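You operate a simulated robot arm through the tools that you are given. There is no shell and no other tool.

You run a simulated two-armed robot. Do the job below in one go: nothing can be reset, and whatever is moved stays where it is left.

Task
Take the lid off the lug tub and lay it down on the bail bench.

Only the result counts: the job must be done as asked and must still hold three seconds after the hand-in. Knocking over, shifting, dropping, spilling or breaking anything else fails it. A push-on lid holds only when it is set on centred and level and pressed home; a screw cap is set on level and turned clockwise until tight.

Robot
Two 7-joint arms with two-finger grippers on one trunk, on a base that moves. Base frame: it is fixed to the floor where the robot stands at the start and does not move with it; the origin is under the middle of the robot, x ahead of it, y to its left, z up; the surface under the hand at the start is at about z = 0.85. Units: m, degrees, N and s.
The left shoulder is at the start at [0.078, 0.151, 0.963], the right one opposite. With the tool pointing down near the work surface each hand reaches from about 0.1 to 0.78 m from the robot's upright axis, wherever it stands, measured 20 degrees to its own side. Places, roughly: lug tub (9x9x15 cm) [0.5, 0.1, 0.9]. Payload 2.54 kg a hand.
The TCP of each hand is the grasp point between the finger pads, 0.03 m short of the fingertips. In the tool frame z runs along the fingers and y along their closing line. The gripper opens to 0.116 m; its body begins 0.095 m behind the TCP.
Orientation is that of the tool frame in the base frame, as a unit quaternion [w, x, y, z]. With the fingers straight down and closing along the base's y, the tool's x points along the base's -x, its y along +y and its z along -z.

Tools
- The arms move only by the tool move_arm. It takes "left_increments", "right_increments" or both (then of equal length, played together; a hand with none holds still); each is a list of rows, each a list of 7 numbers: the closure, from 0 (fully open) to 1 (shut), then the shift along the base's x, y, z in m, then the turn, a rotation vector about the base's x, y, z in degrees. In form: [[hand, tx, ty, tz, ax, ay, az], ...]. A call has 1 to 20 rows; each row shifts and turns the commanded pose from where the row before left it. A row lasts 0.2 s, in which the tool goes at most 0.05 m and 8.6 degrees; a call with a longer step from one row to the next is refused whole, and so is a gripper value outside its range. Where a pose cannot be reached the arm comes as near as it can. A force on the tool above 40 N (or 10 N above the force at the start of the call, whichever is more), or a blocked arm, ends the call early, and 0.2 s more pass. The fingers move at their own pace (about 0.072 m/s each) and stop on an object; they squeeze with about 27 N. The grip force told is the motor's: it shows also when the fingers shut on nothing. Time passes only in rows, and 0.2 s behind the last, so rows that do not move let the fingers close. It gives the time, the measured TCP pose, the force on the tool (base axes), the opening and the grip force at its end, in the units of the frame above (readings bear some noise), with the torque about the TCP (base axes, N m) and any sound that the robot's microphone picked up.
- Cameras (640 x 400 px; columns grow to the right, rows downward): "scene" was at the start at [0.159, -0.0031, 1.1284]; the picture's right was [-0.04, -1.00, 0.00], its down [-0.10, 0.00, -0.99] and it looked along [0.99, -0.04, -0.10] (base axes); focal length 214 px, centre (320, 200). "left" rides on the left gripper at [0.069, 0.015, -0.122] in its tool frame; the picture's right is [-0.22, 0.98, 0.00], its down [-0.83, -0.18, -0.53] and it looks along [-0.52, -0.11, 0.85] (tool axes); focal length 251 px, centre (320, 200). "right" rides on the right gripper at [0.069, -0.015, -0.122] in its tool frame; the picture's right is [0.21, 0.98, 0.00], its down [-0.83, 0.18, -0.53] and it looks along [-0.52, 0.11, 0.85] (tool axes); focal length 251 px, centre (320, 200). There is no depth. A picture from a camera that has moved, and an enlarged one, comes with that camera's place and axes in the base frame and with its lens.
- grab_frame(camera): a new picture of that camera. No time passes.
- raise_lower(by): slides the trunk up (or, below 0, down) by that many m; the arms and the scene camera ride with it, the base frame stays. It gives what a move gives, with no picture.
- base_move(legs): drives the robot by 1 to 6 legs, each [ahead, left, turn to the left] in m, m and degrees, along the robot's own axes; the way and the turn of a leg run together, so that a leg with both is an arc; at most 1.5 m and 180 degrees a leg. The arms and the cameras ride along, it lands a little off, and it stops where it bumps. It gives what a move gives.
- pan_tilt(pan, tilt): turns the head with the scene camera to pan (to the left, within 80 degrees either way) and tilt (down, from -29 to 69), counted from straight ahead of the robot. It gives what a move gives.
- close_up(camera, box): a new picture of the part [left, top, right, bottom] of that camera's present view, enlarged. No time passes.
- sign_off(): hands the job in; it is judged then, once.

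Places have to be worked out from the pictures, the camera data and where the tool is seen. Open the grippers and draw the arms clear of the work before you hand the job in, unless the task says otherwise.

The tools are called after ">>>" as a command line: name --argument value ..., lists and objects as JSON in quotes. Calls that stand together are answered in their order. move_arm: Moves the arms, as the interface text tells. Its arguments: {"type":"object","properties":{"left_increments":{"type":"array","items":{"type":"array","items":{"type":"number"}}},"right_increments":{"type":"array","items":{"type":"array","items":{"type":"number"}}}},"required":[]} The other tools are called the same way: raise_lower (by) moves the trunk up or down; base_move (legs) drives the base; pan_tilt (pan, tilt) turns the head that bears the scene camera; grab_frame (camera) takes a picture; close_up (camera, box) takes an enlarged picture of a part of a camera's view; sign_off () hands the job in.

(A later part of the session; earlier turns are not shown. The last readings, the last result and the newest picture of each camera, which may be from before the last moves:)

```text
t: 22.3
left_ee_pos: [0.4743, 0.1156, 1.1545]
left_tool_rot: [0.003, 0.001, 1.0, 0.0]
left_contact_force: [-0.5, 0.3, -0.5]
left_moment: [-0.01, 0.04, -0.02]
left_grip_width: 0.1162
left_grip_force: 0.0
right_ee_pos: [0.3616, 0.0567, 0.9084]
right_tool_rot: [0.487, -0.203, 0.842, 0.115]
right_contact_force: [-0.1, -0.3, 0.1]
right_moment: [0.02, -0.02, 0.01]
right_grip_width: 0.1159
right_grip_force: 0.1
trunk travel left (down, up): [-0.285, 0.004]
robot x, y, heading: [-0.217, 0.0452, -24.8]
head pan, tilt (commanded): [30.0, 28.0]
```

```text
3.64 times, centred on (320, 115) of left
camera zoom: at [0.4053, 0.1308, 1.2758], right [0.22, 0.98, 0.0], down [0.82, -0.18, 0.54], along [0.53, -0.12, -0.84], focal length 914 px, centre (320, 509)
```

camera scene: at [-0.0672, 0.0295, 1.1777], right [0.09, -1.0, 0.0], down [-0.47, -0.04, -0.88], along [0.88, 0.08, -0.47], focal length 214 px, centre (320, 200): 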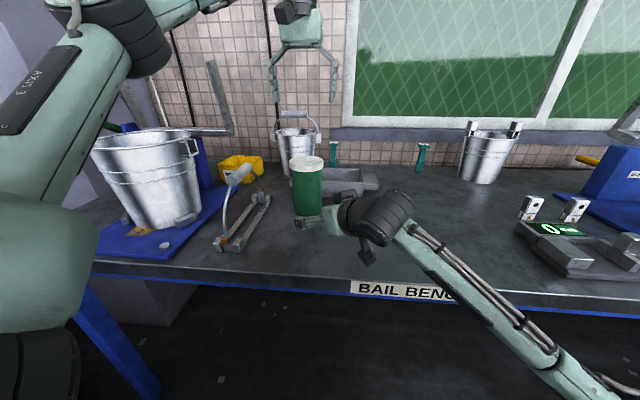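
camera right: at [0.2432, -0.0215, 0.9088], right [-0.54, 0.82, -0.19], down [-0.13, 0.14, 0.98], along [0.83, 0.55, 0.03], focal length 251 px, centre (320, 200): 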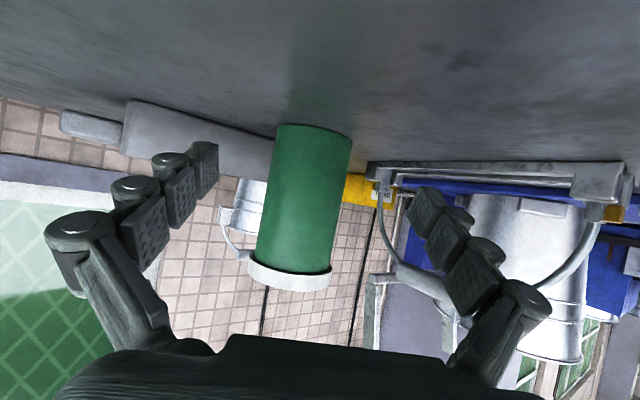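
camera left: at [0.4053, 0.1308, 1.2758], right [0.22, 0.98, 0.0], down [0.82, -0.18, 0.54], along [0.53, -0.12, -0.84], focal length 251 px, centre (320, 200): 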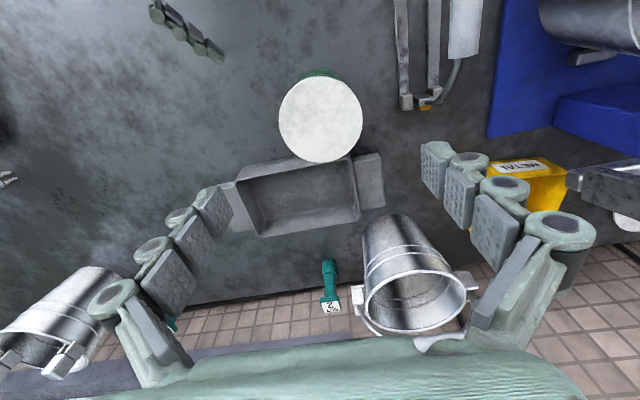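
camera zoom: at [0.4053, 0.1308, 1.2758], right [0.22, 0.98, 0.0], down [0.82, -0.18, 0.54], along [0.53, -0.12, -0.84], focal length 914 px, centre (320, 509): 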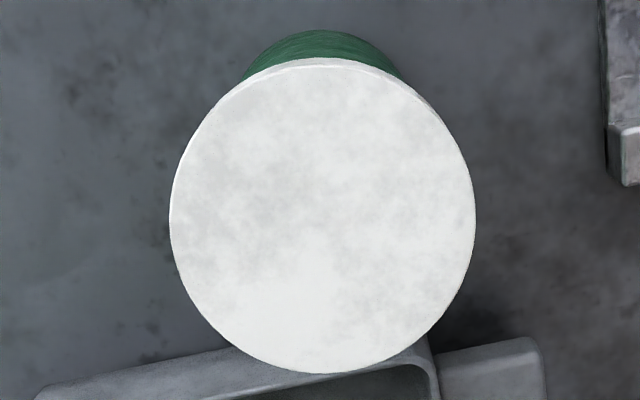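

The different cameras agree that the tub is within about 2 mm of the gripper's centre plane, roughly 12.7 cm ahead. I advance about 6.5 cm along the approach direction and check again.

>>> move_arm --right_increments '[[0, 0.0193, 0.0098, -0.001, 0, 0, 0], [0, 0.0193, 0.0098, -0.001, 0, 0, 0], [0, 0.0193, 0.0098, -0.001, 0, 0, 0], [0, 0, 0, 0, 0, 0, 0]]'

>>> grab_frame --camera "right"

>>> grab_frame --camera "left"

>>> grab_frame --camera "scene"

```text
t: 23.3
left_ee_pos: [0.4741, 0.1161, 1.1554]
left_tool_rot: [0.003, 0.001, 1.0, -0.002]
left_contact_force: [0.4, 0.1, 0.3]
left_moment: [0.0, -0.03, -0.02]
left_grip_width: 0.1159
left_grip_force: 0.1
right_ee_pos: [0.4199, 0.0861, 0.9072]
right_tool_rot: [0.487, -0.203, 0.841, 0.116]
right_contact_force: [-0.3, -0.9, 0.2]
right_moment: [-0.01, -0.01, 0.01]
right_grip_width: 0.1162
right_grip_force: 0.0
trunk travel left (down, up): [-0.285, 0.004]
robot x, y, heading: [-0.2177, 0.0493, -24.7]
head pan, tilt (commanded): [30.0, 28.0]
```

```text
taken
camera right: at [0.3018, 0.0083, 0.9078], right [-0.54, 0.82, -0.19], down [-0.13, 0.14, 0.98], along [0.83, 0.55, 0.03], focal length 251 px, centre (320, 200)
```

right: 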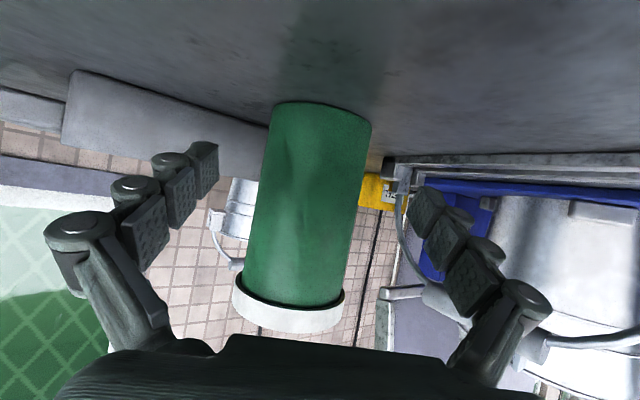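

```text
taken
camera left: at [0.4053, 0.1308, 1.2758], right [0.22, 0.98, 0.0], down [0.82, -0.18, 0.54], along [0.53, -0.12, -0.84], focal length 251 px, centre (320, 200)
```

left: 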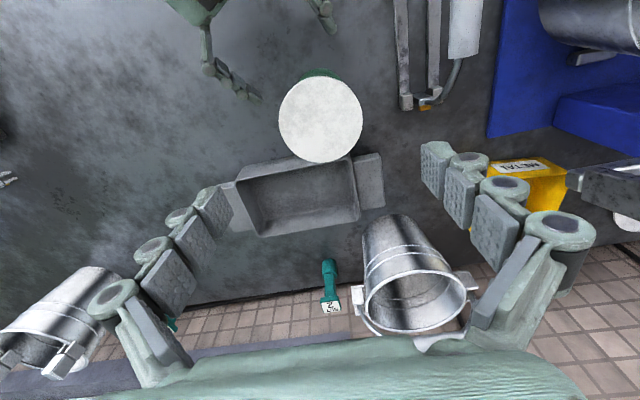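

```text
taken
camera scene: at [-0.0672, 0.0295, 1.1776], right [0.09, -1.0, 0.0], down [-0.47, -0.04, -0.88], along [0.88, 0.08, -0.47], focal length 214 px, centre (320, 200)
```

scene: 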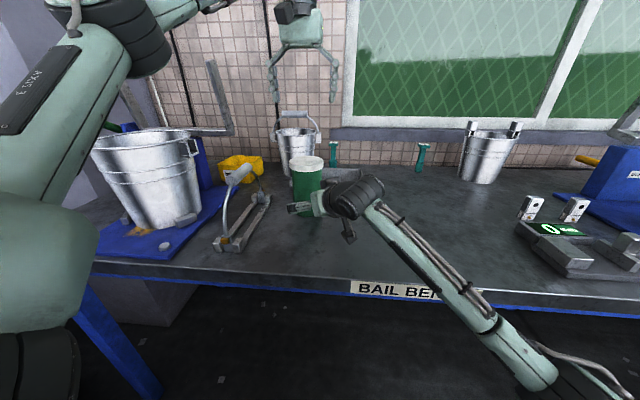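

The alignment still looks good (about 1–2 mm lateral) with the tub axis roughly 6.8 cm ahead. I advance the remaining ~5.5 cm with open fingers so they straddle the tub body.

>>> move_arm --right_increments '[[0, 0.0165, 0.0081, -0.0005, 0, 0, 0], [0, 0.0165, 0.0081, -0.0005, 0, 0, 0], [0, 0.0165, 0.0081, 0, 0, 0, 0], [0, 0, 0, 0, 0, 0, 0]]'

>>> grab_frame --camera "right"

>>> grab_frame --camera "left"

>>> close_up --camera "scene" --box '[240, 130, 400, 250]'

```text
t: 24.3
left_ee_pos: [0.4736, 0.1166, 1.1544]
left_tool_rot: [0.003, 0.001, 1.0, -0.001]
left_contact_force: [0.9, -0.1, 1.0]
left_moment: [-0.02, -0.02, 0.0]
left_grip_width: 0.116
left_grip_force: 0.0
right_ee_pos: [0.4674, 0.11, 0.905]
right_tool_rot: [0.487, -0.204, 0.841, 0.117]
right_contact_force: [0.3, 0.3, 0.3]
right_moment: [0.0, -0.03, 0.03]
right_grip_width: 0.1159
right_grip_force: 0.1
trunk travel left (down, up): [-0.285, 0.004]
robot x, y, heading: [-0.2184, 0.048, -24.6]
head pan, tilt (commanded): [30.0, 28.0]
```

```text
taken
camera right: at [0.35, 0.0326, 0.9057], right [-0.54, 0.82, -0.19], down [-0.13, 0.14, 0.98], along [0.83, 0.55, 0.03], focal length 251 px, centre (320, 200)
```

right: 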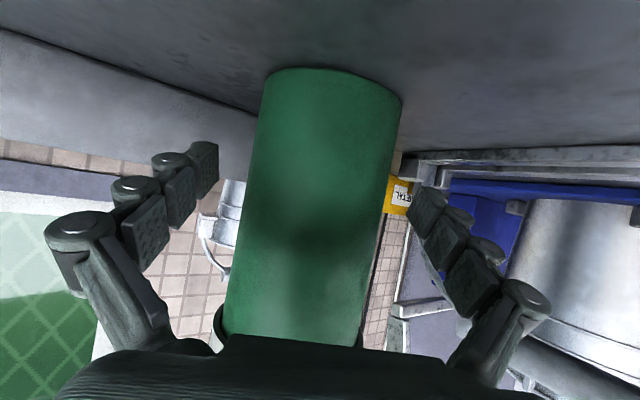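

```text
taken
camera left: at [0.4053, 0.1308, 1.2758], right [0.22, 0.98, 0.0], down [0.82, -0.18, 0.54], along [0.53, -0.12, -0.84], focal length 251 px, centre (320, 200)
```

left: 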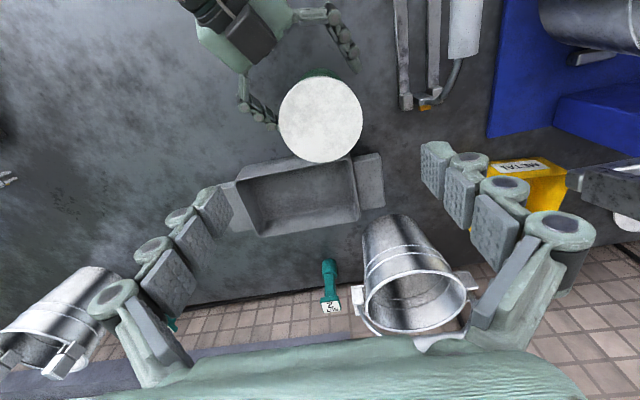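

```text
3.33 times, centred on (320, 190) of scene
camera zoom: at [-0.0671, 0.0295, 1.1776], right [0.09, -1.0, 0.0], down [-0.47, -0.04, -0.88], along [0.88, 0.08, -0.47], focal length 715 px, centre (320, 233)
```

zoom: 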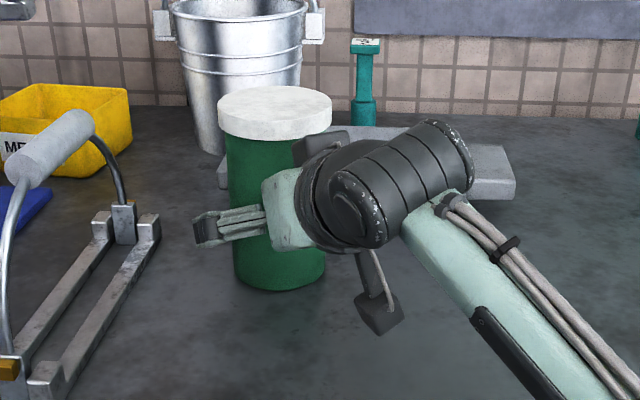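

The right fingers now straddle the tub body, centred to about 1 mm, and nothing has been touched. I close the right gripper on it.

>>> move_arm --right_increments '[[0.2, 0, 0, 0, 0, 0, 0], [0.25, 0, 0, 0, 0, 0, 0], [0.3, 0, 0, 0, 0, 0, 0], [0.35, 0, 0, 0, 0, 0, 0], [0.6, 0, 0, 0, 0, 0, 0], [1, 0, 0, 0, 0, 0, 0], [1, 0, 0, 0, 0, 0, 0]]'

>>> grab_frame --camera "right"

>>> close_up --camera "scene" --box '[240, 130, 400, 250]'

>>> close_up --camera "left" --box '[240, 40, 400, 170]'

```text
t: 25.9
left_ee_pos: [0.4751, 0.1153, 1.1538]
left_tool_rot: [0.002, 0.0, 1.0, -0.001]
left_contact_force: [0.0, -0.1, -0.2]
left_moment: [-0.03, -0.02, 0.0]
left_grip_width: 0.116
left_grip_force: 0.0
right_ee_pos: [0.4667, 0.1103, 0.9058]
right_tool_rot: [0.488, -0.203, 0.841, 0.116]
right_contact_force: [0.1, -0.4, 1.4]
right_moment: [-0.08, -0.01, -0.01]
right_grip_width: 0.0752
right_grip_force: 26.9
trunk travel left (down, up): [-0.285, 0.004]
robot x, y, heading: [-0.2187, 0.0424, -24.5]
head pan, tilt (commanded): [30.0, 28.0]
```

```text
taken
camera right: at [0.3498, 0.0325, 0.9058], right [-0.54, 0.82, -0.19], down [-0.13, 0.14, 0.98], along [0.83, 0.55, 0.03], focal length 251 px, centre (320, 200)
```

right: 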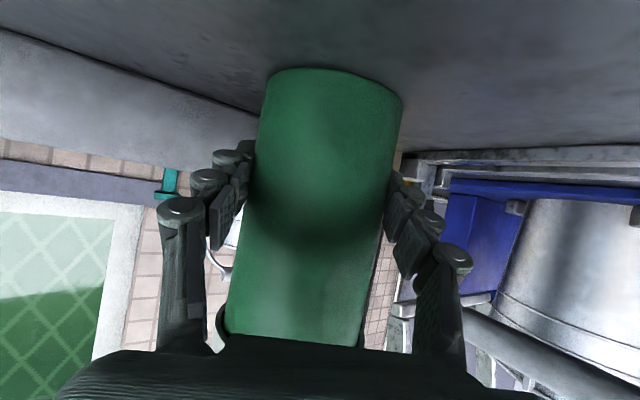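

```text
3.33 times, centred on (320, 190) of scene
camera zoom: at [-0.0672, 0.0295, 1.1777], right [0.09, -1.0, 0.0], down [-0.47, -0.04, -0.88], along [0.88, 0.08, -0.47], focal length 715 px, centre (320, 233)
```

zoom: 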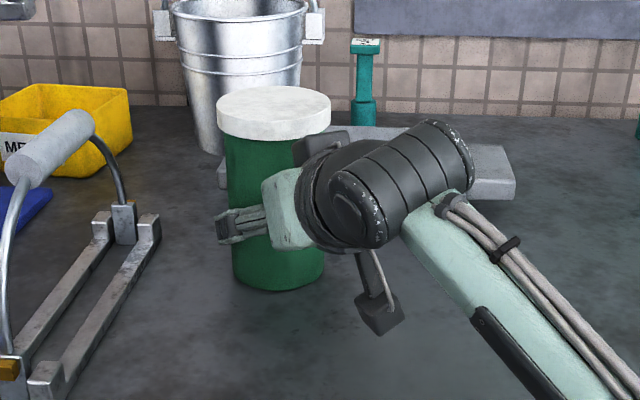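

```text
3.08 times, centred on (320, 105) of left
camera zoom: at [0.4052, 0.1308, 1.2759], right [0.22, 0.98, 0.0], down [0.82, -0.18, 0.54], along [0.53, -0.12, -0.84], focal length 774 px, centre (320, 492)
```

zoom: 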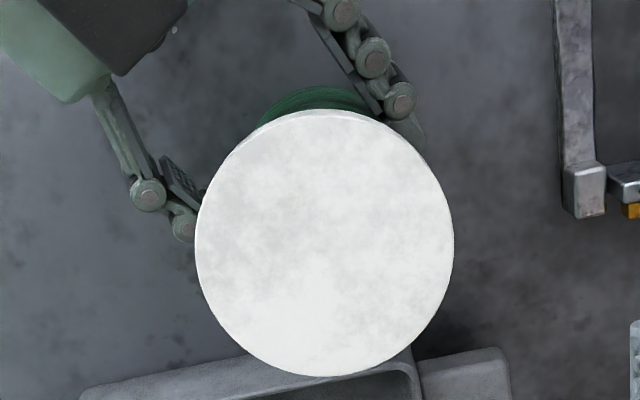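

The tub is held (body 7.5 cm wide, grip 26.9 N) and it shifted less than a millimetre. Now I lower the left hand to just above the lid and re-measure its centring.

>>> move_arm --left_increments '[[0, 0.001, 0.0005, -0.03, 0, 0, 0], [0, 0.001, 0.0005, -0.03, 0, 0, 0], [0, 0, 0, -0.025, 0, 0, 0], [0, 0, 0, 0, 0, 0, 0]]' --right_increments '[[1, 0, 0, 0, 0, 0, 0], [1, 0, 0, 0, 0, 0, 0], [1, 0, 0, 0, 0, 0, 0], [1, 0, 0, 0, 0, 0, 0]]'

>>> grab_frame --camera "left"

>>> close_up --camera "scene" --box '[240, 110, 380, 230]'

>>> grab_frame --camera "scene"

```text
t: 26.9
left_ee_pos: [0.478, 0.1171, 1.069]
left_tool_rot: [0.002, -0.001, 1.0, -0.001]
left_contact_force: [0.4, -1.0, 0.2]
left_moment: [0.02, 0.02, -0.03]
left_grip_width: 0.1164
left_grip_force: 0.0
right_ee_pos: [0.4669, 0.1101, 0.9058]
right_tool_rot: [0.487, -0.203, 0.841, 0.116]
right_contact_force: [0.4, -0.2, 1.0]
right_moment: [-0.07, -0.06, 0.03]
right_grip_width: 0.0751
right_grip_force: 27.3
trunk travel left (down, up): [-0.285, 0.004]
robot x, y, heading: [-0.2179, 0.0474, -24.8]
head pan, tilt (commanded): [30.0, 28.0]
```

```text
taken
camera left: at [0.4076, 0.1315, 1.1898], right [0.22, 0.98, 0.0], down [0.82, -0.18, 0.54], along [0.53, -0.12, -0.84], focal length 251 px, centre (320, 200)
```

left: 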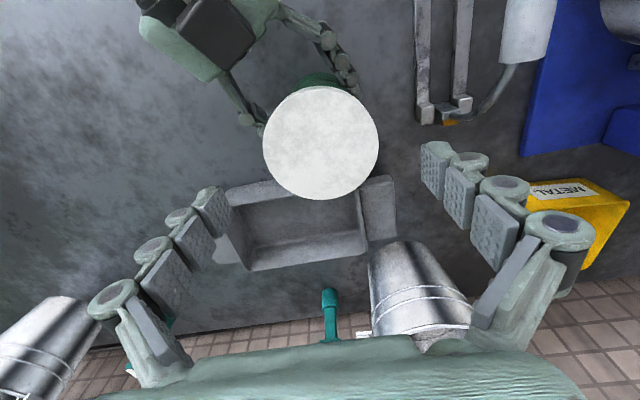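

```text
3.33 times, centred on (310, 170) of scene
camera zoom: at [-0.0673, 0.0296, 1.1777], right [0.09, -1.0, 0.0], down [-0.47, -0.04, -0.88], along [0.88, 0.08, -0.47], focal length 715 px, centre (353, 300)
```

zoom: 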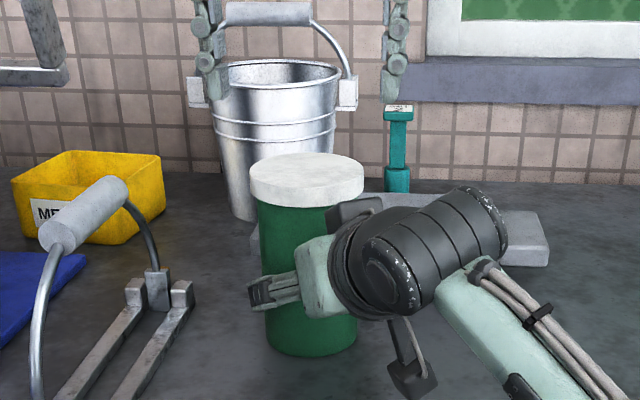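

```text
taken
camera scene: at [-0.0673, 0.0296, 1.1777], right [0.09, -1.0, 0.0], down [-0.47, -0.04, -0.88], along [0.88, 0.08, -0.47], focal length 214 px, centre (320, 200)
```

scene: 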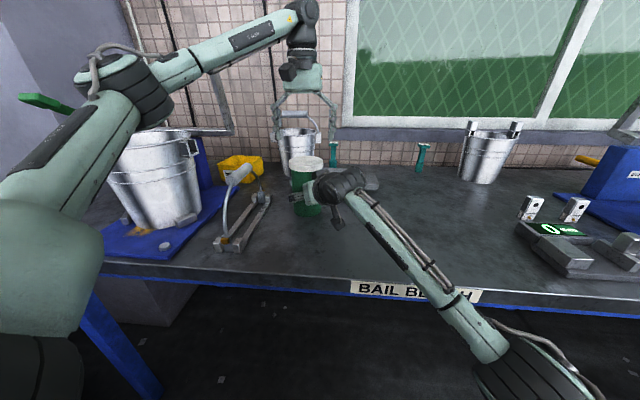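

The lid is centred between the left fingers to about 1 mm. I lower so the fingertips sit about level with the lid's lower edge (TCP z about 1.011) before closing.

>>> move_arm --left_increments '[[0, 0.0005, -0.0005, -0.02, 0, 0, 0], [0, 0.0005, -0.0005, -0.02, 0, 0, 0], [0, 0, 0, -0.018, 0, 0, 0], [0, 0, 0, 0, 0, 0, 0]]' --right_increments '[[1, 0, 0, 0, 0, 0, 0], [1, 0, 0, 0, 0, 0, 0], [1, 0, 0, 0, 0, 0, 0], [1, 0, 0, 0, 0, 0, 0]]'

>>> grab_frame --camera "left"

>>> close_up --camera "scene" --box '[240, 110, 380, 230]'

```text
t: 27.9
left_ee_pos: [0.477, 0.1163, 1.0113]
left_tool_rot: [0.002, 0.0, 1.0, -0.001]
left_contact_force: [0.7, -0.7, 0.2]
left_moment: [-0.02, 0.0, -0.01]
left_grip_width: 0.1158
left_grip_force: 0.1
right_ee_pos: [0.4686, 0.1103, 0.905]
right_tool_rot: [0.487, -0.203, 0.841, 0.117]
right_contact_force: [1.8, -0.3, 1.8]
right_moment: [0.0, -0.13, 0.0]
right_grip_width: 0.0748
right_grip_force: 26.7
trunk travel left (down, up): [-0.285, 0.004]
robot x, y, heading: [-0.2165, 0.0494, -24.7]
head pan, tilt (commanded): [30.0, 28.0]
```

```text
taken
camera left: at [0.4092, 0.1316, 1.1325], right [0.22, 0.98, 0.0], down [0.82, -0.18, 0.54], along [0.53, -0.12, -0.84], focal length 251 px, centre (320, 200)
```

left: 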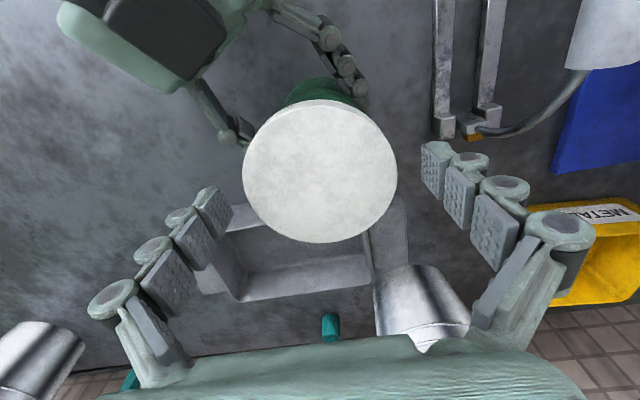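

```text
3.33 times, centred on (310, 170) of scene
camera zoom: at [-0.0672, 0.0296, 1.1776], right [0.09, -1.0, 0.0], down [-0.47, -0.04, -0.88], along [0.88, 0.08, -0.47], focal length 715 px, centre (353, 300)
```

zoom: 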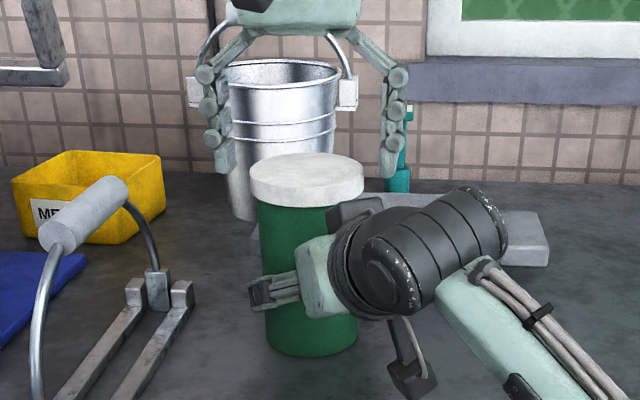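

Before closing I check closely how the left fingertips sit relative to the lid rim.

>>> close_up --camera "scene" --box '[265, 120, 345, 180]'

>>> close_up --camera "left" --box '[180, 80, 460, 260]'

>>> grab_frame --camera "right"

```text
6.67 times, centred on (305, 150) of scene
camera zoom: at [-0.0672, 0.0296, 1.1776], right [0.09, -1.0, 0.0], down [-0.47, -0.04, -0.88], along [0.88, 0.08, -0.47], focal length 1430 px, centre (420, 533)
```

zoom: 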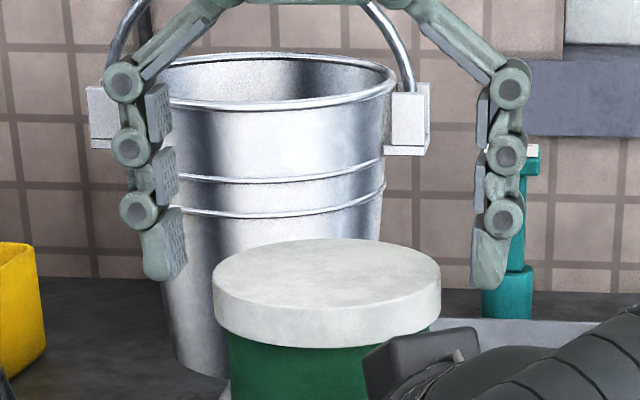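

```text
2.22 times, centred on (320, 170) of left
camera zoom: at [0.4092, 0.1316, 1.1325], right [0.22, 0.98, 0.0], down [0.82, -0.18, 0.54], along [0.53, -0.12, -0.84], focal length 559 px, centre (320, 267)
```

zoom: 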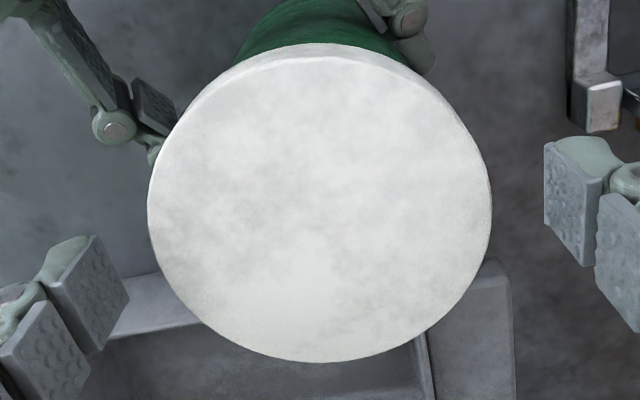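

```text
taken
camera right: at [0.3498, 0.0327, 0.9058], right [-0.54, 0.82, -0.19], down [-0.13, 0.14, 0.98], along [0.83, 0.55, 0.03], focal length 251 px, centre (320, 200)
```

right: 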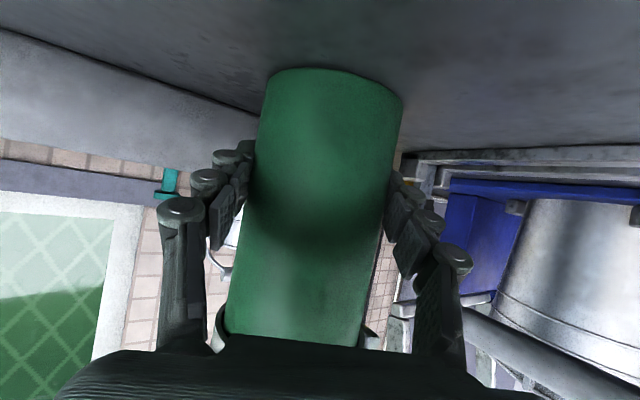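

The fingers swing on links, so when open their tips sit about 1.5 cm higher than the nominal length. They are only level with the lid's top. I lower a further 1.7 cm so the pads cover the rim, then check.

>>> move_arm --left_increments '[[0, 0, 0, -0.009, 0, 0, 0], [0, 0, 0, -0.008, 0, 0, 0], [0, 0, 0, 0, 0, 0, 0]]' --right_increments '[[1, 0, 0, 0, 0, 0, 0], [1, 0, 0, 0, 0, 0, 0], [1, 0, 0, 0, 0, 0, 0]]'

>>> close_up --camera "scene" --box '[265, 120, 345, 180]'

>>> close_up --camera "left" --box '[180, 80, 460, 260]'

```text
t: 28.7
left_ee_pos: [0.4783, 0.1166, 0.9951]
left_tool_rot: [0.003, 0.0, 1.0, -0.003]
left_contact_force: [0.4, -0.4, 0.8]
left_moment: [-0.04, -0.03, 0.01]
left_grip_width: 0.116
left_grip_force: 0.0
right_ee_pos: [0.4671, 0.1103, 0.9052]
right_tool_rot: [0.488, -0.202, 0.841, 0.115]
right_contact_force: [0.3, -0.2, 1.7]
right_moment: [-0.01, -0.08, 0.07]
right_grip_width: 0.0749
right_grip_force: 26.9
trunk travel left (down, up): [-0.285, 0.004]
robot x, y, heading: [-0.2157, 0.0523, -24.8]
head pan, tilt (commanded): [30.0, 28.0]
```

```text
6.67 times, centred on (305, 150) of scene
camera zoom: at [-0.0673, 0.0296, 1.1777], right [0.09, -1.0, 0.0], down [-0.47, -0.04, -0.88], along [0.88, 0.08, -0.47], focal length 1430 px, centre (420, 533)
```

zoom: 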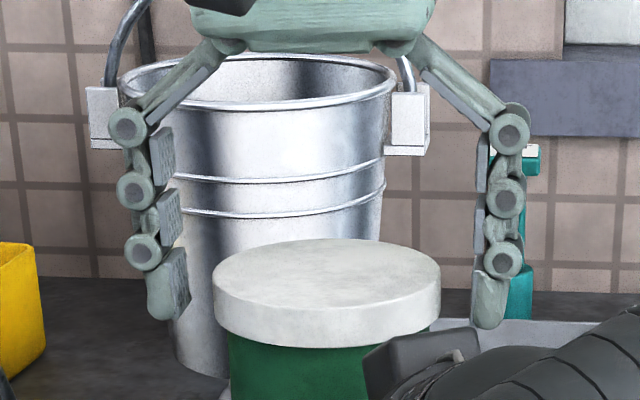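

```text
2.22 times, centred on (320, 170) of left
camera zoom: at [0.4094, 0.1314, 1.1161], right [0.22, 0.98, 0.0], down [0.82, -0.18, 0.54], along [0.53, -0.12, -0.84], focal length 559 px, centre (320, 267)
```

zoom: 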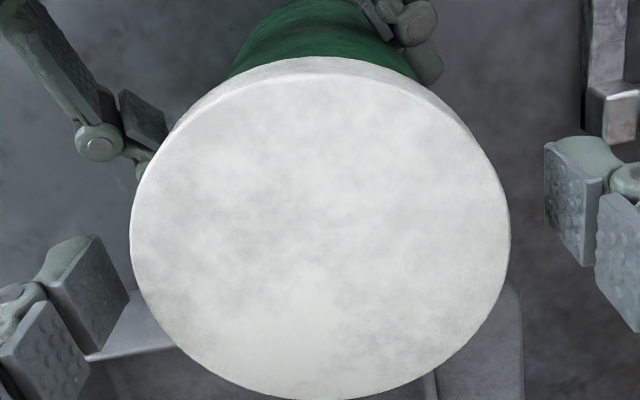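

The fingertips are now level with the lid's lower edge, with nearly equal gaps on both sides. I close the left gripper on the rim while the right keeps holding the tub.

>>> move_arm --left_increments '[[0.15, 0, 0, 0, 0, 0, 0], [0.2, 0, 0, 0, 0, 0, 0], [0.25, 0, 0, 0, 0, 0, 0], [0.5, 0, 0, 0, 0, 0, 0], [1, 0, 0, 0, 0, 0, 0], [1, 0, 0, 0, 0, 0, 0]]' --right_increments '[[1, 0, 0, 0, 0, 0, 0], [1, 0, 0, 0, 0, 0, 0], [1, 0, 0, 0, 0, 0, 0], [1, 0, 0, 0, 0, 0, 0], [1, 0, 0, 0, 0, 0, 0], [1, 0, 0, 0, 0, 0, 0]]'

>>> close_up --camera "scene" --box '[265, 120, 345, 180]'

>>> close_up --camera "left" --box '[180, 80, 460, 260]'

```text
t: 30.1
left_ee_pos: [0.4796, 0.1169, 0.9954]
left_tool_rot: [0.002, 0.0, 1.0, -0.002]
left_contact_force: [-0.4, -1.4, 5.9]
left_moment: [-0.04, 0.05, 0.26]
left_grip_width: 0.0909
left_grip_force: 27.6
right_ee_pos: [0.468, 0.1099, 0.9064]
right_tool_rot: [0.487, -0.203, 0.841, 0.116]
right_contact_force: [2.6, 1.8, 0.1]
right_moment: [-0.18, -0.15, -0.2]
right_grip_width: 0.0749
right_grip_force: 27.5
trunk travel left (down, up): [-0.285, 0.004]
robot x, y, heading: [-0.2191, 0.0426, -24.7]
head pan, tilt (commanded): [30.0, 28.0]
```

```text
6.67 times, centred on (305, 150) of scene
camera zoom: at [-0.0675, 0.0295, 1.1777], right [0.09, -1.0, 0.0], down [-0.47, -0.04, -0.88], along [0.88, 0.08, -0.47], focal length 1430 px, centre (420, 533)
```

zoom: 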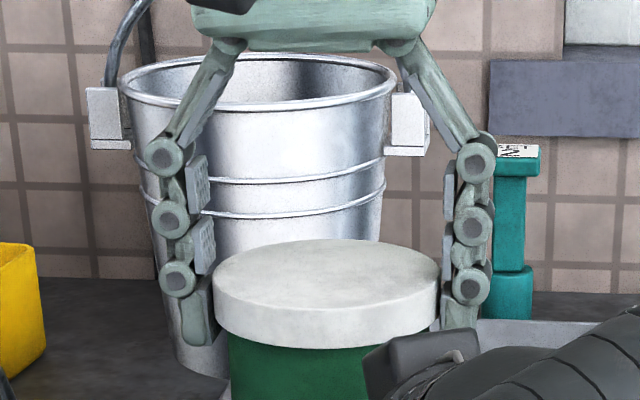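

```text
2.22 times, centred on (320, 170) of left
camera zoom: at [0.4091, 0.1312, 1.1167], right [0.22, 0.98, 0.0], down [0.82, -0.18, 0.54], along [0.53, -0.12, -0.84], focal length 559 px, centre (320, 267)
```

zoom: 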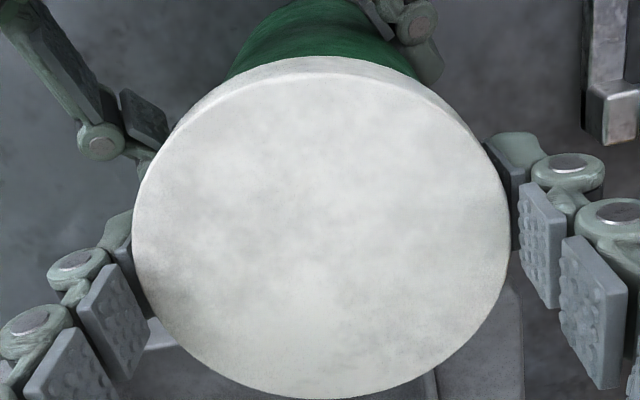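

The lid is gripped (9.1 cm wide), but closing swung the fingertips about 1 cm below the rim, which would mean a drop when laying the lid down. I open slightly, raise 9 mm, and close again so the tips end level with the lid's lower edge.

>>> move_arm --left_increments '[[0.1, 0, 0, 0, 0, 0, 0], [0.1, 0, 0, 0, 0, 0, 0], [0.1, -0.001, 0, 0.009, 0, 0, 0], [0.15, 0, 0, 0, 0, 0, 0], [0.2, 0, 0, 0, 0, 0, 0], [0.25, 0, 0, 0, 0, 0, 0], [1, 0, 0, 0, 0, 0, 0], [1, 0, 0, 0, 0, 0, 0], [1, 0, 0, 0, 0, 0, 0]]' --right_increments '[[1, 0, 0, 0, 0, 0, 0], [1, 0, 0, 0, 0, 0, 0], [1, 0, 0, 0, 0, 0, 0], [1, 0, 0, 0, 0, 0, 0], [1, 0, 0, 0, 0, 0, 0], [1, 0, 0, 0, 0, 0, 0], [1, 0, 0, 0, 0, 0, 0], [1, 0, 0, 0, 0, 0, 0], [1, 0, 0, 0, 0, 0, 0]]'

>>> close_up --camera "scene" --box '[265, 120, 345, 180]'

```text
t: 32.1
left_ee_pos: [0.478, 0.116, 1.0039]
left_tool_rot: [0.001, 0.0, 1.0, -0.002]
left_contact_force: [1.2, -0.9, 8.1]
left_moment: [0.06, -0.02, 0.26]
left_grip_width: 0.0912
left_grip_force: 27.0
right_ee_pos: [0.4678, 0.1104, 0.9055]
right_tool_rot: [0.487, -0.203, 0.841, 0.116]
right_contact_force: [2.1, 1.8, 0.4]
right_moment: [-0.14, -0.11, -0.18]
right_grip_width: 0.0751
right_grip_force: 26.9
trunk travel left (down, up): [-0.285, 0.004]
robot x, y, heading: [-0.219, 0.0492, -24.7]
head pan, tilt (commanded): [30.0, 28.0]
```

```text
6.67 times, centred on (305, 150) of scene
camera zoom: at [-0.0675, 0.0296, 1.1777], right [0.09, -1.0, 0.0], down [-0.47, -0.04, -0.88], along [0.88, 0.08, -0.47], focal length 1430 px, centre (420, 533)
```

zoom: 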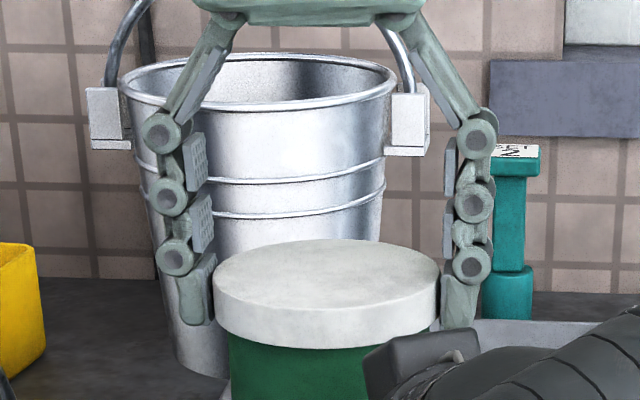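

The tips now sit about 3 mm below the rim's lower edge with a firm grip. I test with a slow 3 mm upward pull to see how the lid responds.

>>> move_arm --left_increments '[[1, 0, 0, 0.001, 0, 0, 0], [1, 0, 0, 0.001, 0, 0, 0], [1, 0, 0, 0.001, 0, 0, 0], [1, 0, 0, 0, 0, 0, 0]]' --right_increments '[[1, 0, 0, 0, 0, 0, 0], [1, 0, 0, 0, 0, 0, 0], [1, 0, 0, 0, 0, 0, 0], [1, 0, 0, 0, 0, 0, 0]]'

>>> close_up --camera "scene" --box '[265, 120, 345, 180]'

```text
t: 33.1
left_ee_pos: [0.4782, 0.1163, 1.0071]
left_tool_rot: [0.001, 0.0, 1.0, -0.001]
left_contact_force: [0.0, -0.3, 0.9]
left_moment: [-0.02, 0.05, 0.02]
left_grip_width: 0.0909
left_grip_force: 27.4
right_ee_pos: [0.4682, 0.1094, 0.9051]
right_tool_rot: [0.487, -0.204, 0.841, 0.117]
right_contact_force: [-1.0, -0.6, 0.7]
right_moment: [-0.07, 0.0, -0.02]
right_grip_width: 0.0751
right_grip_force: 27.1
trunk travel left (down, up): [-0.285, 0.004]
robot x, y, heading: [-0.2172, 0.0493, -24.5]
head pan, tilt (commanded): [30.0, 28.0]
heard: snap
```

```text
6.67 times, centred on (305, 150) of scene
camera zoom: at [-0.0672, 0.0296, 1.1776], right [0.09, -1.0, 0.0], down [-0.47, -0.04, -0.88], along [0.88, 0.08, -0.47], focal length 1430 px, centre (420, 533)
```

zoom: 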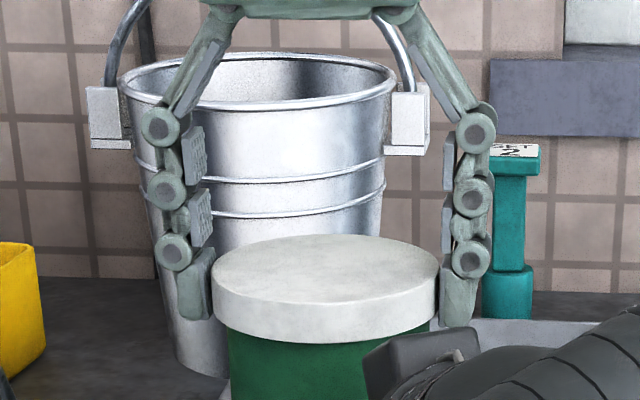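

A snap was heard and the forces dropped to about zero: the push-on lid has come free. I lift it straight up clear of the tub while the right hand keeps holding.

>>> move_arm --left_increments '[[1, 0, 0, 0.004, 0, 0, 0], [1, 0, 0, 0.006, 0, 0, 0], [1, 0, 0, 0.01, 0, 0, 0], [1, 0, 0, 0.015, 0, 0, 0], [1, 0, 0, 0.02, 0, 0, 0], [1, 0, 0, 0.02, 0, 0, 0], [1, 0, 0, 0, 0, 0, 0]]' --right_increments '[[1, 0, 0, 0, 0, 0, 0], [1, 0, 0, 0, 0, 0, 0], [1, 0, 0, 0, 0, 0, 0], [1, 0, 0, 0, 0, 0, 0], [1, 0, 0, 0, 0, 0, 0], [1, 0, 0, 0, 0, 0, 0], [1, 0, 0, 0, 0, 0, 0]]'

>>> grab_frame --camera "scene"

>>> close_up --camera "scene" --box '[245, 90, 365, 230]'

>>> grab_frame --camera "right"

```text
t: 34.7
left_ee_pos: [0.4762, 0.1164, 1.0829]
left_tool_rot: [0.002, 0.001, 1.0, -0.001]
left_contact_force: [0.2, -0.6, -0.2]
left_moment: [0.0, 0.04, -0.02]
left_grip_width: 0.0905
left_grip_force: 27.4
right_ee_pos: [0.4663, 0.1105, 0.907]
right_tool_rot: [0.487, -0.203, 0.841, 0.116]
right_contact_force: [-0.8, -0.4, 0.8]
right_moment: [-0.05, -0.07, -0.04]
right_grip_width: 0.0749
right_grip_force: 27.3
trunk travel left (down, up): [-0.285, 0.004]
robot x, y, heading: [-0.2163, 0.0517, -24.7]
head pan, tilt (commanded): [30.0, 28.0]
```

```text
taken
camera scene: at [-0.0673, 0.0295, 1.1777], right [0.09, -1.0, 0.0], down [-0.47, -0.04, -0.88], along [0.88, 0.08, -0.47], focal length 214 px, centre (320, 200)
```

scene: 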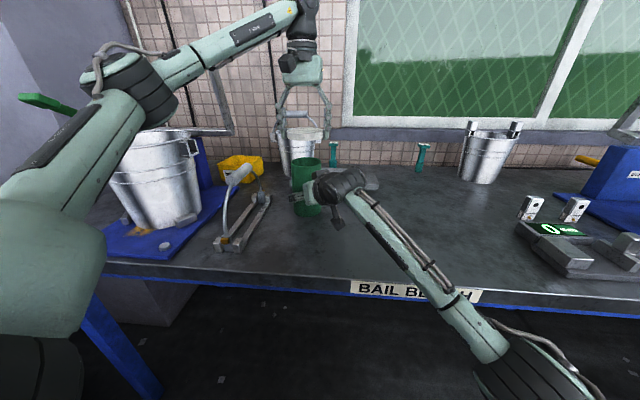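

```text
2.86 times, centred on (305, 160) of scene
camera zoom: at [-0.0673, 0.0295, 1.1777], right [0.09, -1.0, 0.0], down [-0.47, -0.04, -0.88], along [0.88, 0.08, -0.47], focal length 613 px, centre (363, 314)
```

zoom: 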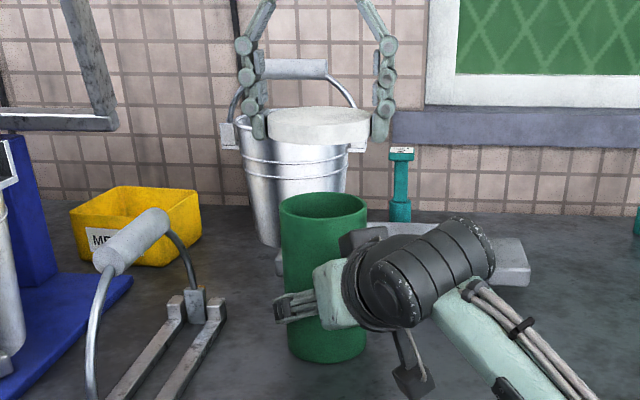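

```text
taken
camera right: at [0.3497, 0.0327, 0.9058], right [-0.54, 0.82, -0.19], down [-0.13, 0.14, 0.98], along [0.83, 0.55, 0.03], focal length 251 px, centre (320, 200)
```

right: 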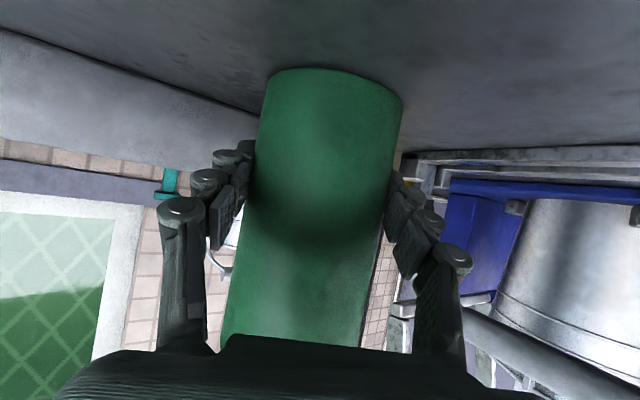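

The lid is off and the tub stands undisturbed, held by the right hand. I open the right gripper and let it finish opening, then check before retreating.

>>> move_arm --left_increments '[[1, 0, 0, 0, 0, 0, 0], [1, 0, 0, 0, 0, 0, 0], [1, 0, 0, 0, 0, 0, 0], [1, 0, 0, 0, 0, 0, 0], [1, 0, 0, 0, 0, 0, 0]]' --right_increments '[[0.3, 0, 0, 0, 0, 0, 0], [0.2, 0, 0, 0, 0, 0, 0], [0, 0, 0, 0, 0, 0, 0], [0, 0, 0, 0, 0, 0, 0], [0, 0, 0, 0, 0, 0, 0]]'

>>> grab_frame --camera "right"

>>> close_up --camera "scene" --box '[245, 90, 365, 230]'

```text
t: 35.9
left_ee_pos: [0.4763, 0.1157, 1.0816]
left_tool_rot: [0.002, 0.001, 1.0, 0.0]
left_contact_force: [0.0, 0.3, -0.1]
left_moment: [-0.02, -0.02, -0.03]
left_grip_width: 0.0904
left_grip_force: 27.2
right_ee_pos: [0.4688, 0.1101, 0.9039]
right_tool_rot: [0.487, -0.203, 0.842, 0.116]
right_contact_force: [-0.3, -0.4, -0.2]
right_moment: [-0.01, 0.01, 0.04]
right_grip_width: 0.116
right_grip_force: 0.0
trunk travel left (down, up): [-0.285, 0.004]
robot x, y, heading: [-0.2198, 0.0503, -24.9]
head pan, tilt (commanded): [30.0, 28.0]
```

```text
taken
camera right: at [0.3499, 0.0327, 0.9056], right [-0.54, 0.82, -0.19], down [-0.13, 0.14, 0.98], along [0.83, 0.55, 0.03], focal length 251 px, centre (320, 200)
```

right: 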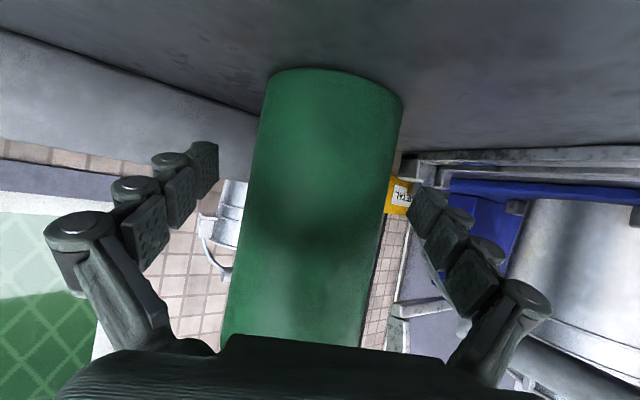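

```text
2.86 times, centred on (305, 160) of scene
camera zoom: at [-0.0671, 0.0296, 1.1776], right [0.09, -1.0, 0.0], down [-0.47, -0.04, -0.88], along [0.88, 0.08, -0.47], focal length 613 px, centre (363, 314)
```

zoom: 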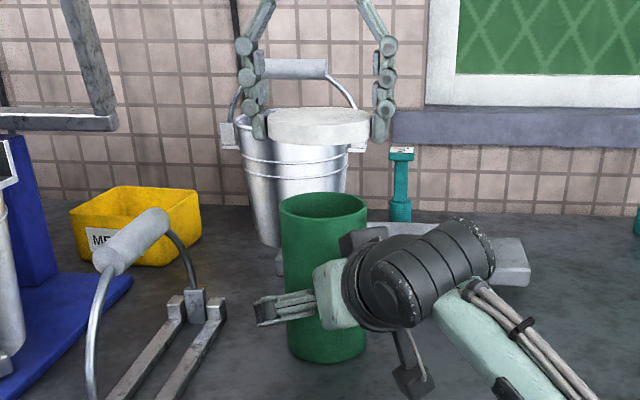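

The right gripper is fully open and clear of the tub, which didn't move. I retreat the right hand along exactly the reverse of its approach path.

>>> move_arm --right_increments '[[0, -0.0165, -0.0081, 0.0004, 0, 0, 0], [0, -0.0165, -0.0081, 0.0004, 0, 0, 0], [0, -0.0165, -0.0081, 0.0004, 0, 0, 0], [0, -0.0193, -0.0098, 0.001, 0, 0, 0], [0, -0.0193, -0.0098, 0.001, 0, 0, 0], [0, -0.0193, -0.0098, 0.001, 0, 0, 0], [0, -0.012, -0.021, 0.028, 0, 0, 0], [0, -0.012, -0.021, 0.028, 0, 0, 0], [0, -0.012, -0.021, 0.028, 0, 0, 0], [0, -0.012, -0.021, 0.028, 0, 0, 0], [0, -0.012, -0.021, 0.028, 0, 0, 0], [0, 0, 0, 0, 0, 0, 0]]' --left_increments '[[1, 0, 0, 0, 0, 0, 0], [1, 0, 0, 0, 0, 0, 0], [1, 0, 0, 0, 0, 0, 0], [1, 0, 0, 0, 0, 0, 0], [1, 0, 0, 0, 0, 0, 0], [1, 0, 0, 0, 0, 0, 0], [1, 0, 0, 0, 0, 0, 0], [1, 0, 0, 0, 0, 0, 0], [1, 0, 0, 0, 0, 0, 0], [1, 0, 0, 0, 0, 0, 0], [1, 0, 0, 0, 0, 0, 0], [1, 0, 0, 0, 0, 0, 0]]'

>>> move_arm --right_increments '[[0, -0.0222, -0.0324, 0.011, 0, 0, -1.7], [0, -0.0222, -0.0324, 0.011, 0, 0, -1.7], [0, -0.0222, -0.0324, 0.011, 0, 0, -1.7], [0, -0.0222, -0.0324, 0.011, 0, 0, -1.7], [0, -0.0222, -0.0324, 0.011, 0, 0, -1.7], [0, -0.0222, -0.0324, 0.011, 0, 0, -1.7], [0, -0.0222, -0.0324, 0.011, 0, 0, -1.7], [0, 0, 0, 0, 0, 0, 0]]' --left_increments '[[1, 0, 0, 0, 0, 0, 0], [1, 0, 0, 0, 0, 0, 0], [1, 0, 0, 0, 0, 0, 0], [1, 0, 0, 0, 0, 0, 0], [1, 0, 0, 0, 0, 0, 0], [1, 0, 0, 0, 0, 0, 0], [1, 0, 0, 0, 0, 0, 0], [1, 0, 0, 0, 0, 0, 0]]'

>>> grab_frame --camera "scene"

>>> grab_frame --camera "left"

```text
t: 38.5
left_ee_pos: [0.4769, 0.1176, 1.0821]
left_tool_rot: [0.002, 0.001, 1.0, 0.0]
left_contact_force: [0.1, 0.3, 0.0]
left_moment: [0.01, -0.01, -0.03]
left_grip_width: 0.0904
left_grip_force: 27.4
right_ee_pos: [0.3013, -0.0488, 1.0502]
right_tool_rot: [0.486, -0.203, 0.842, 0.116]
right_contact_force: [0.5, 0.0, -0.1]
right_moment: [-0.02, -0.01, -0.03]
right_grip_width: 0.1157
right_grip_force: 0.1
trunk travel left (down, up): [-0.285, 0.004]
robot x, y, heading: [-0.2208, 0.0521, -24.9]
head pan, tilt (commanded): [30.0, 28.0]
```

```text
t: 40.3
left_ee_pos: [0.477, 0.1166, 1.0826]
left_tool_rot: [0.001, 0.001, 1.0, 0.0]
left_contact_force: [-0.6, 0.8, -0.1]
left_moment: [-0.01, -0.01, -0.02]
left_grip_width: 0.0901
left_grip_force: 27.2
right_ee_pos: [0.1448, -0.2768, 1.1288]
right_tool_rot: [0.496, -0.115, 0.858, 0.065]
right_contact_force: [-0.1, 0.7, -0.5]
right_moment: [-0.01, -0.01, -0.01]
right_grip_width: 0.116
right_grip_force: 0.1
trunk travel left (down, up): [-0.285, 0.004]
robot x, y, heading: [-0.2186, 0.0507, -24.8]
head pan, tilt (commanded): [30.0, 28.0]
```

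```text
taken
camera scene: at [-0.0668, 0.0297, 1.1776], right [0.09, -1.0, 0.0], down [-0.47, -0.04, -0.88], along [0.88, 0.08, -0.47], focal length 214 px, centre (320, 200)
```

scene: 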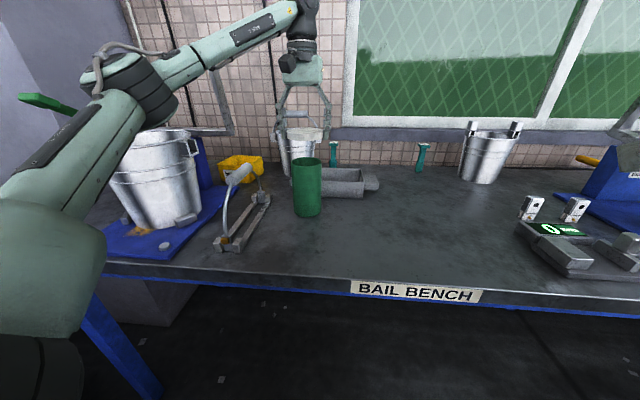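

```text
taken
camera left: at [0.4077, 0.1314, 1.2032], right [0.22, 0.98, 0.0], down [0.82, -0.18, 0.54], along [0.52, -0.12, -0.84], focal length 251 px, centre (320, 200)
```

left: 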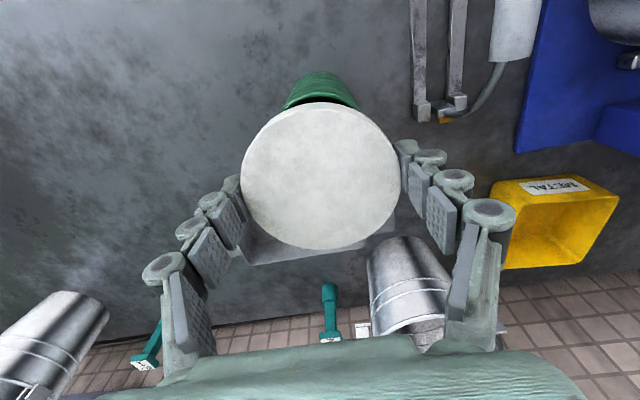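

The tub stands upright, open and undisturbed, and the left hand holds the lid level. I move the lid sideways at this height to above the free bench at about [0.42, -0.08], then lower it most of the way.

>>> move_arm --left_increments '[[1, -0.0095, -0.0328, 0, 0, 0, 0], [1, -0.0095, -0.0328, 0, 0, 0, 0], [1, -0.0095, -0.0328, 0, 0, 0, 0], [1, -0.0095, -0.0328, 0, 0, 0, 0], [1, -0.0095, -0.0328, 0, 0, 0, 0], [1, -0.0095, -0.0328, 0, 0, 0, 0], [1, 0, 0, 0, 0, 0, 0]]'

>>> move_arm --left_increments '[[1, 0, 0, -0.03, 0, 0, 0], [1, 0, 0, -0.03, 0, 0, 0], [1, 0, 0, -0.03, 0, 0, 0], [1, 0, 0, -0.03, 0, 0, 0], [1, 0, 0, -0.03, 0, 0, 0], [1, 0, 0, -0.02, 0, 0, 0], [1, 0, 0, 0, 0, 0, 0]]'

>>> grab_frame --camera "scene"

>>> close_up --camera "scene" --box '[300, 130, 460, 250]'

>>> grab_frame --camera "left"

```text
t: 41.9
left_ee_pos: [0.4212, -0.0823, 1.0819]
left_tool_rot: [0.002, -0.001, 1.0, -0.001]
left_contact_force: [0.4, 0.0, 0.5]
left_moment: [-0.01, 0.02, 0.0]
left_grip_width: 0.09
left_grip_force: 27.2
right_ee_pos: [0.1451, -0.2749, 1.1285]
right_tool_rot: [0.496, -0.114, 0.859, 0.064]
right_contact_force: [0.3, -0.1, 1.2]
right_moment: [-0.02, -0.02, -0.01]
right_grip_width: 0.1162
right_grip_force: 0.0
trunk travel left (down, up): [-0.285, 0.004]
robot x, y, heading: [-0.2173, 0.0523, -24.5]
head pan, tilt (commanded): [30.0, 28.0]
```

```text
t: 43.5
left_ee_pos: [0.4222, -0.0833, 0.9114]
left_tool_rot: [0.002, 0.001, 1.0, -0.001]
left_contact_force: [0.2, -0.4, -0.8]
left_moment: [0.03, 0.04, 0.01]
left_grip_width: 0.0894
left_grip_force: 26.6
right_ee_pos: [0.1452, -0.2758, 1.1264]
right_tool_rot: [0.497, -0.116, 0.858, 0.067]
right_contact_force: [-0.7, -0.1, 0.1]
right_moment: [0.0, 0.02, -0.02]
right_grip_width: 0.1162
right_grip_force: 0.0
trunk travel left (down, up): [-0.285, 0.004]
robot x, y, heading: [-0.2154, 0.0469, -24.6]
head pan, tilt (commanded): [30.0, 28.0]
```

```text
taken
camera scene: at [-0.0671, 0.0296, 1.1776], right [0.09, -1.0, 0.0], down [-0.47, -0.04, -0.88], along [0.88, 0.08, -0.47], focal length 214 px, centre (320, 200)
```

scene: 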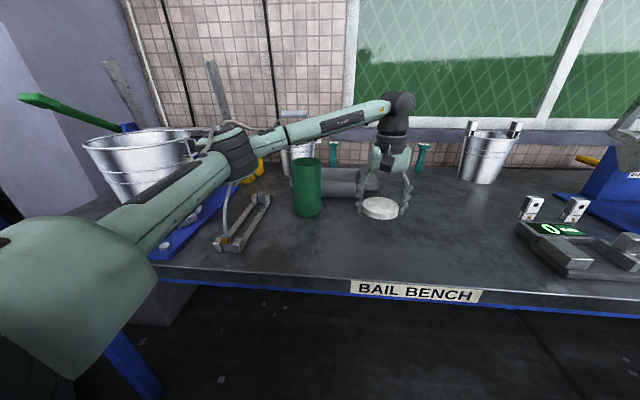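

```text
3.33 times, centred on (380, 190) of scene
camera zoom: at [-0.0671, 0.0296, 1.1776], right [0.09, -1.0, 0.0], down [-0.47, -0.04, -0.88], along [0.88, 0.08, -0.47], focal length 715 px, centre (120, 233)
```

zoom: 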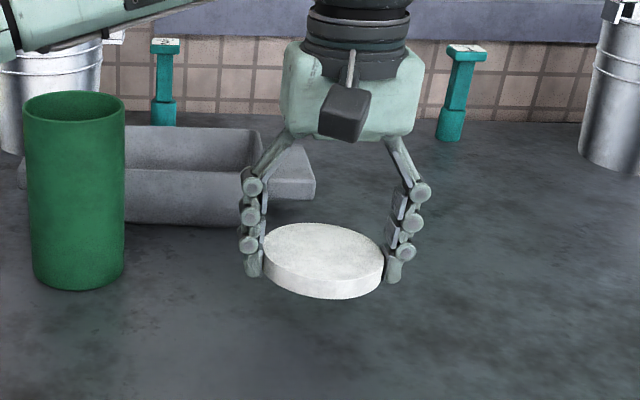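

```text
taken
camera left: at [0.3525, -0.0669, 1.0329], right [0.22, 0.98, 0.0], down [0.82, -0.18, 0.54], along [0.53, -0.12, -0.84], focal length 251 px, centre (320, 200)
```

left: 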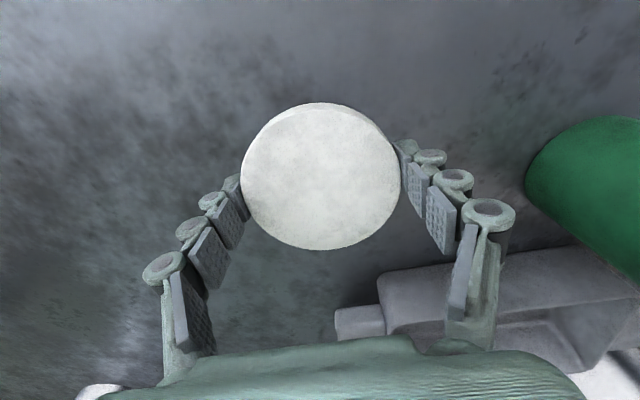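

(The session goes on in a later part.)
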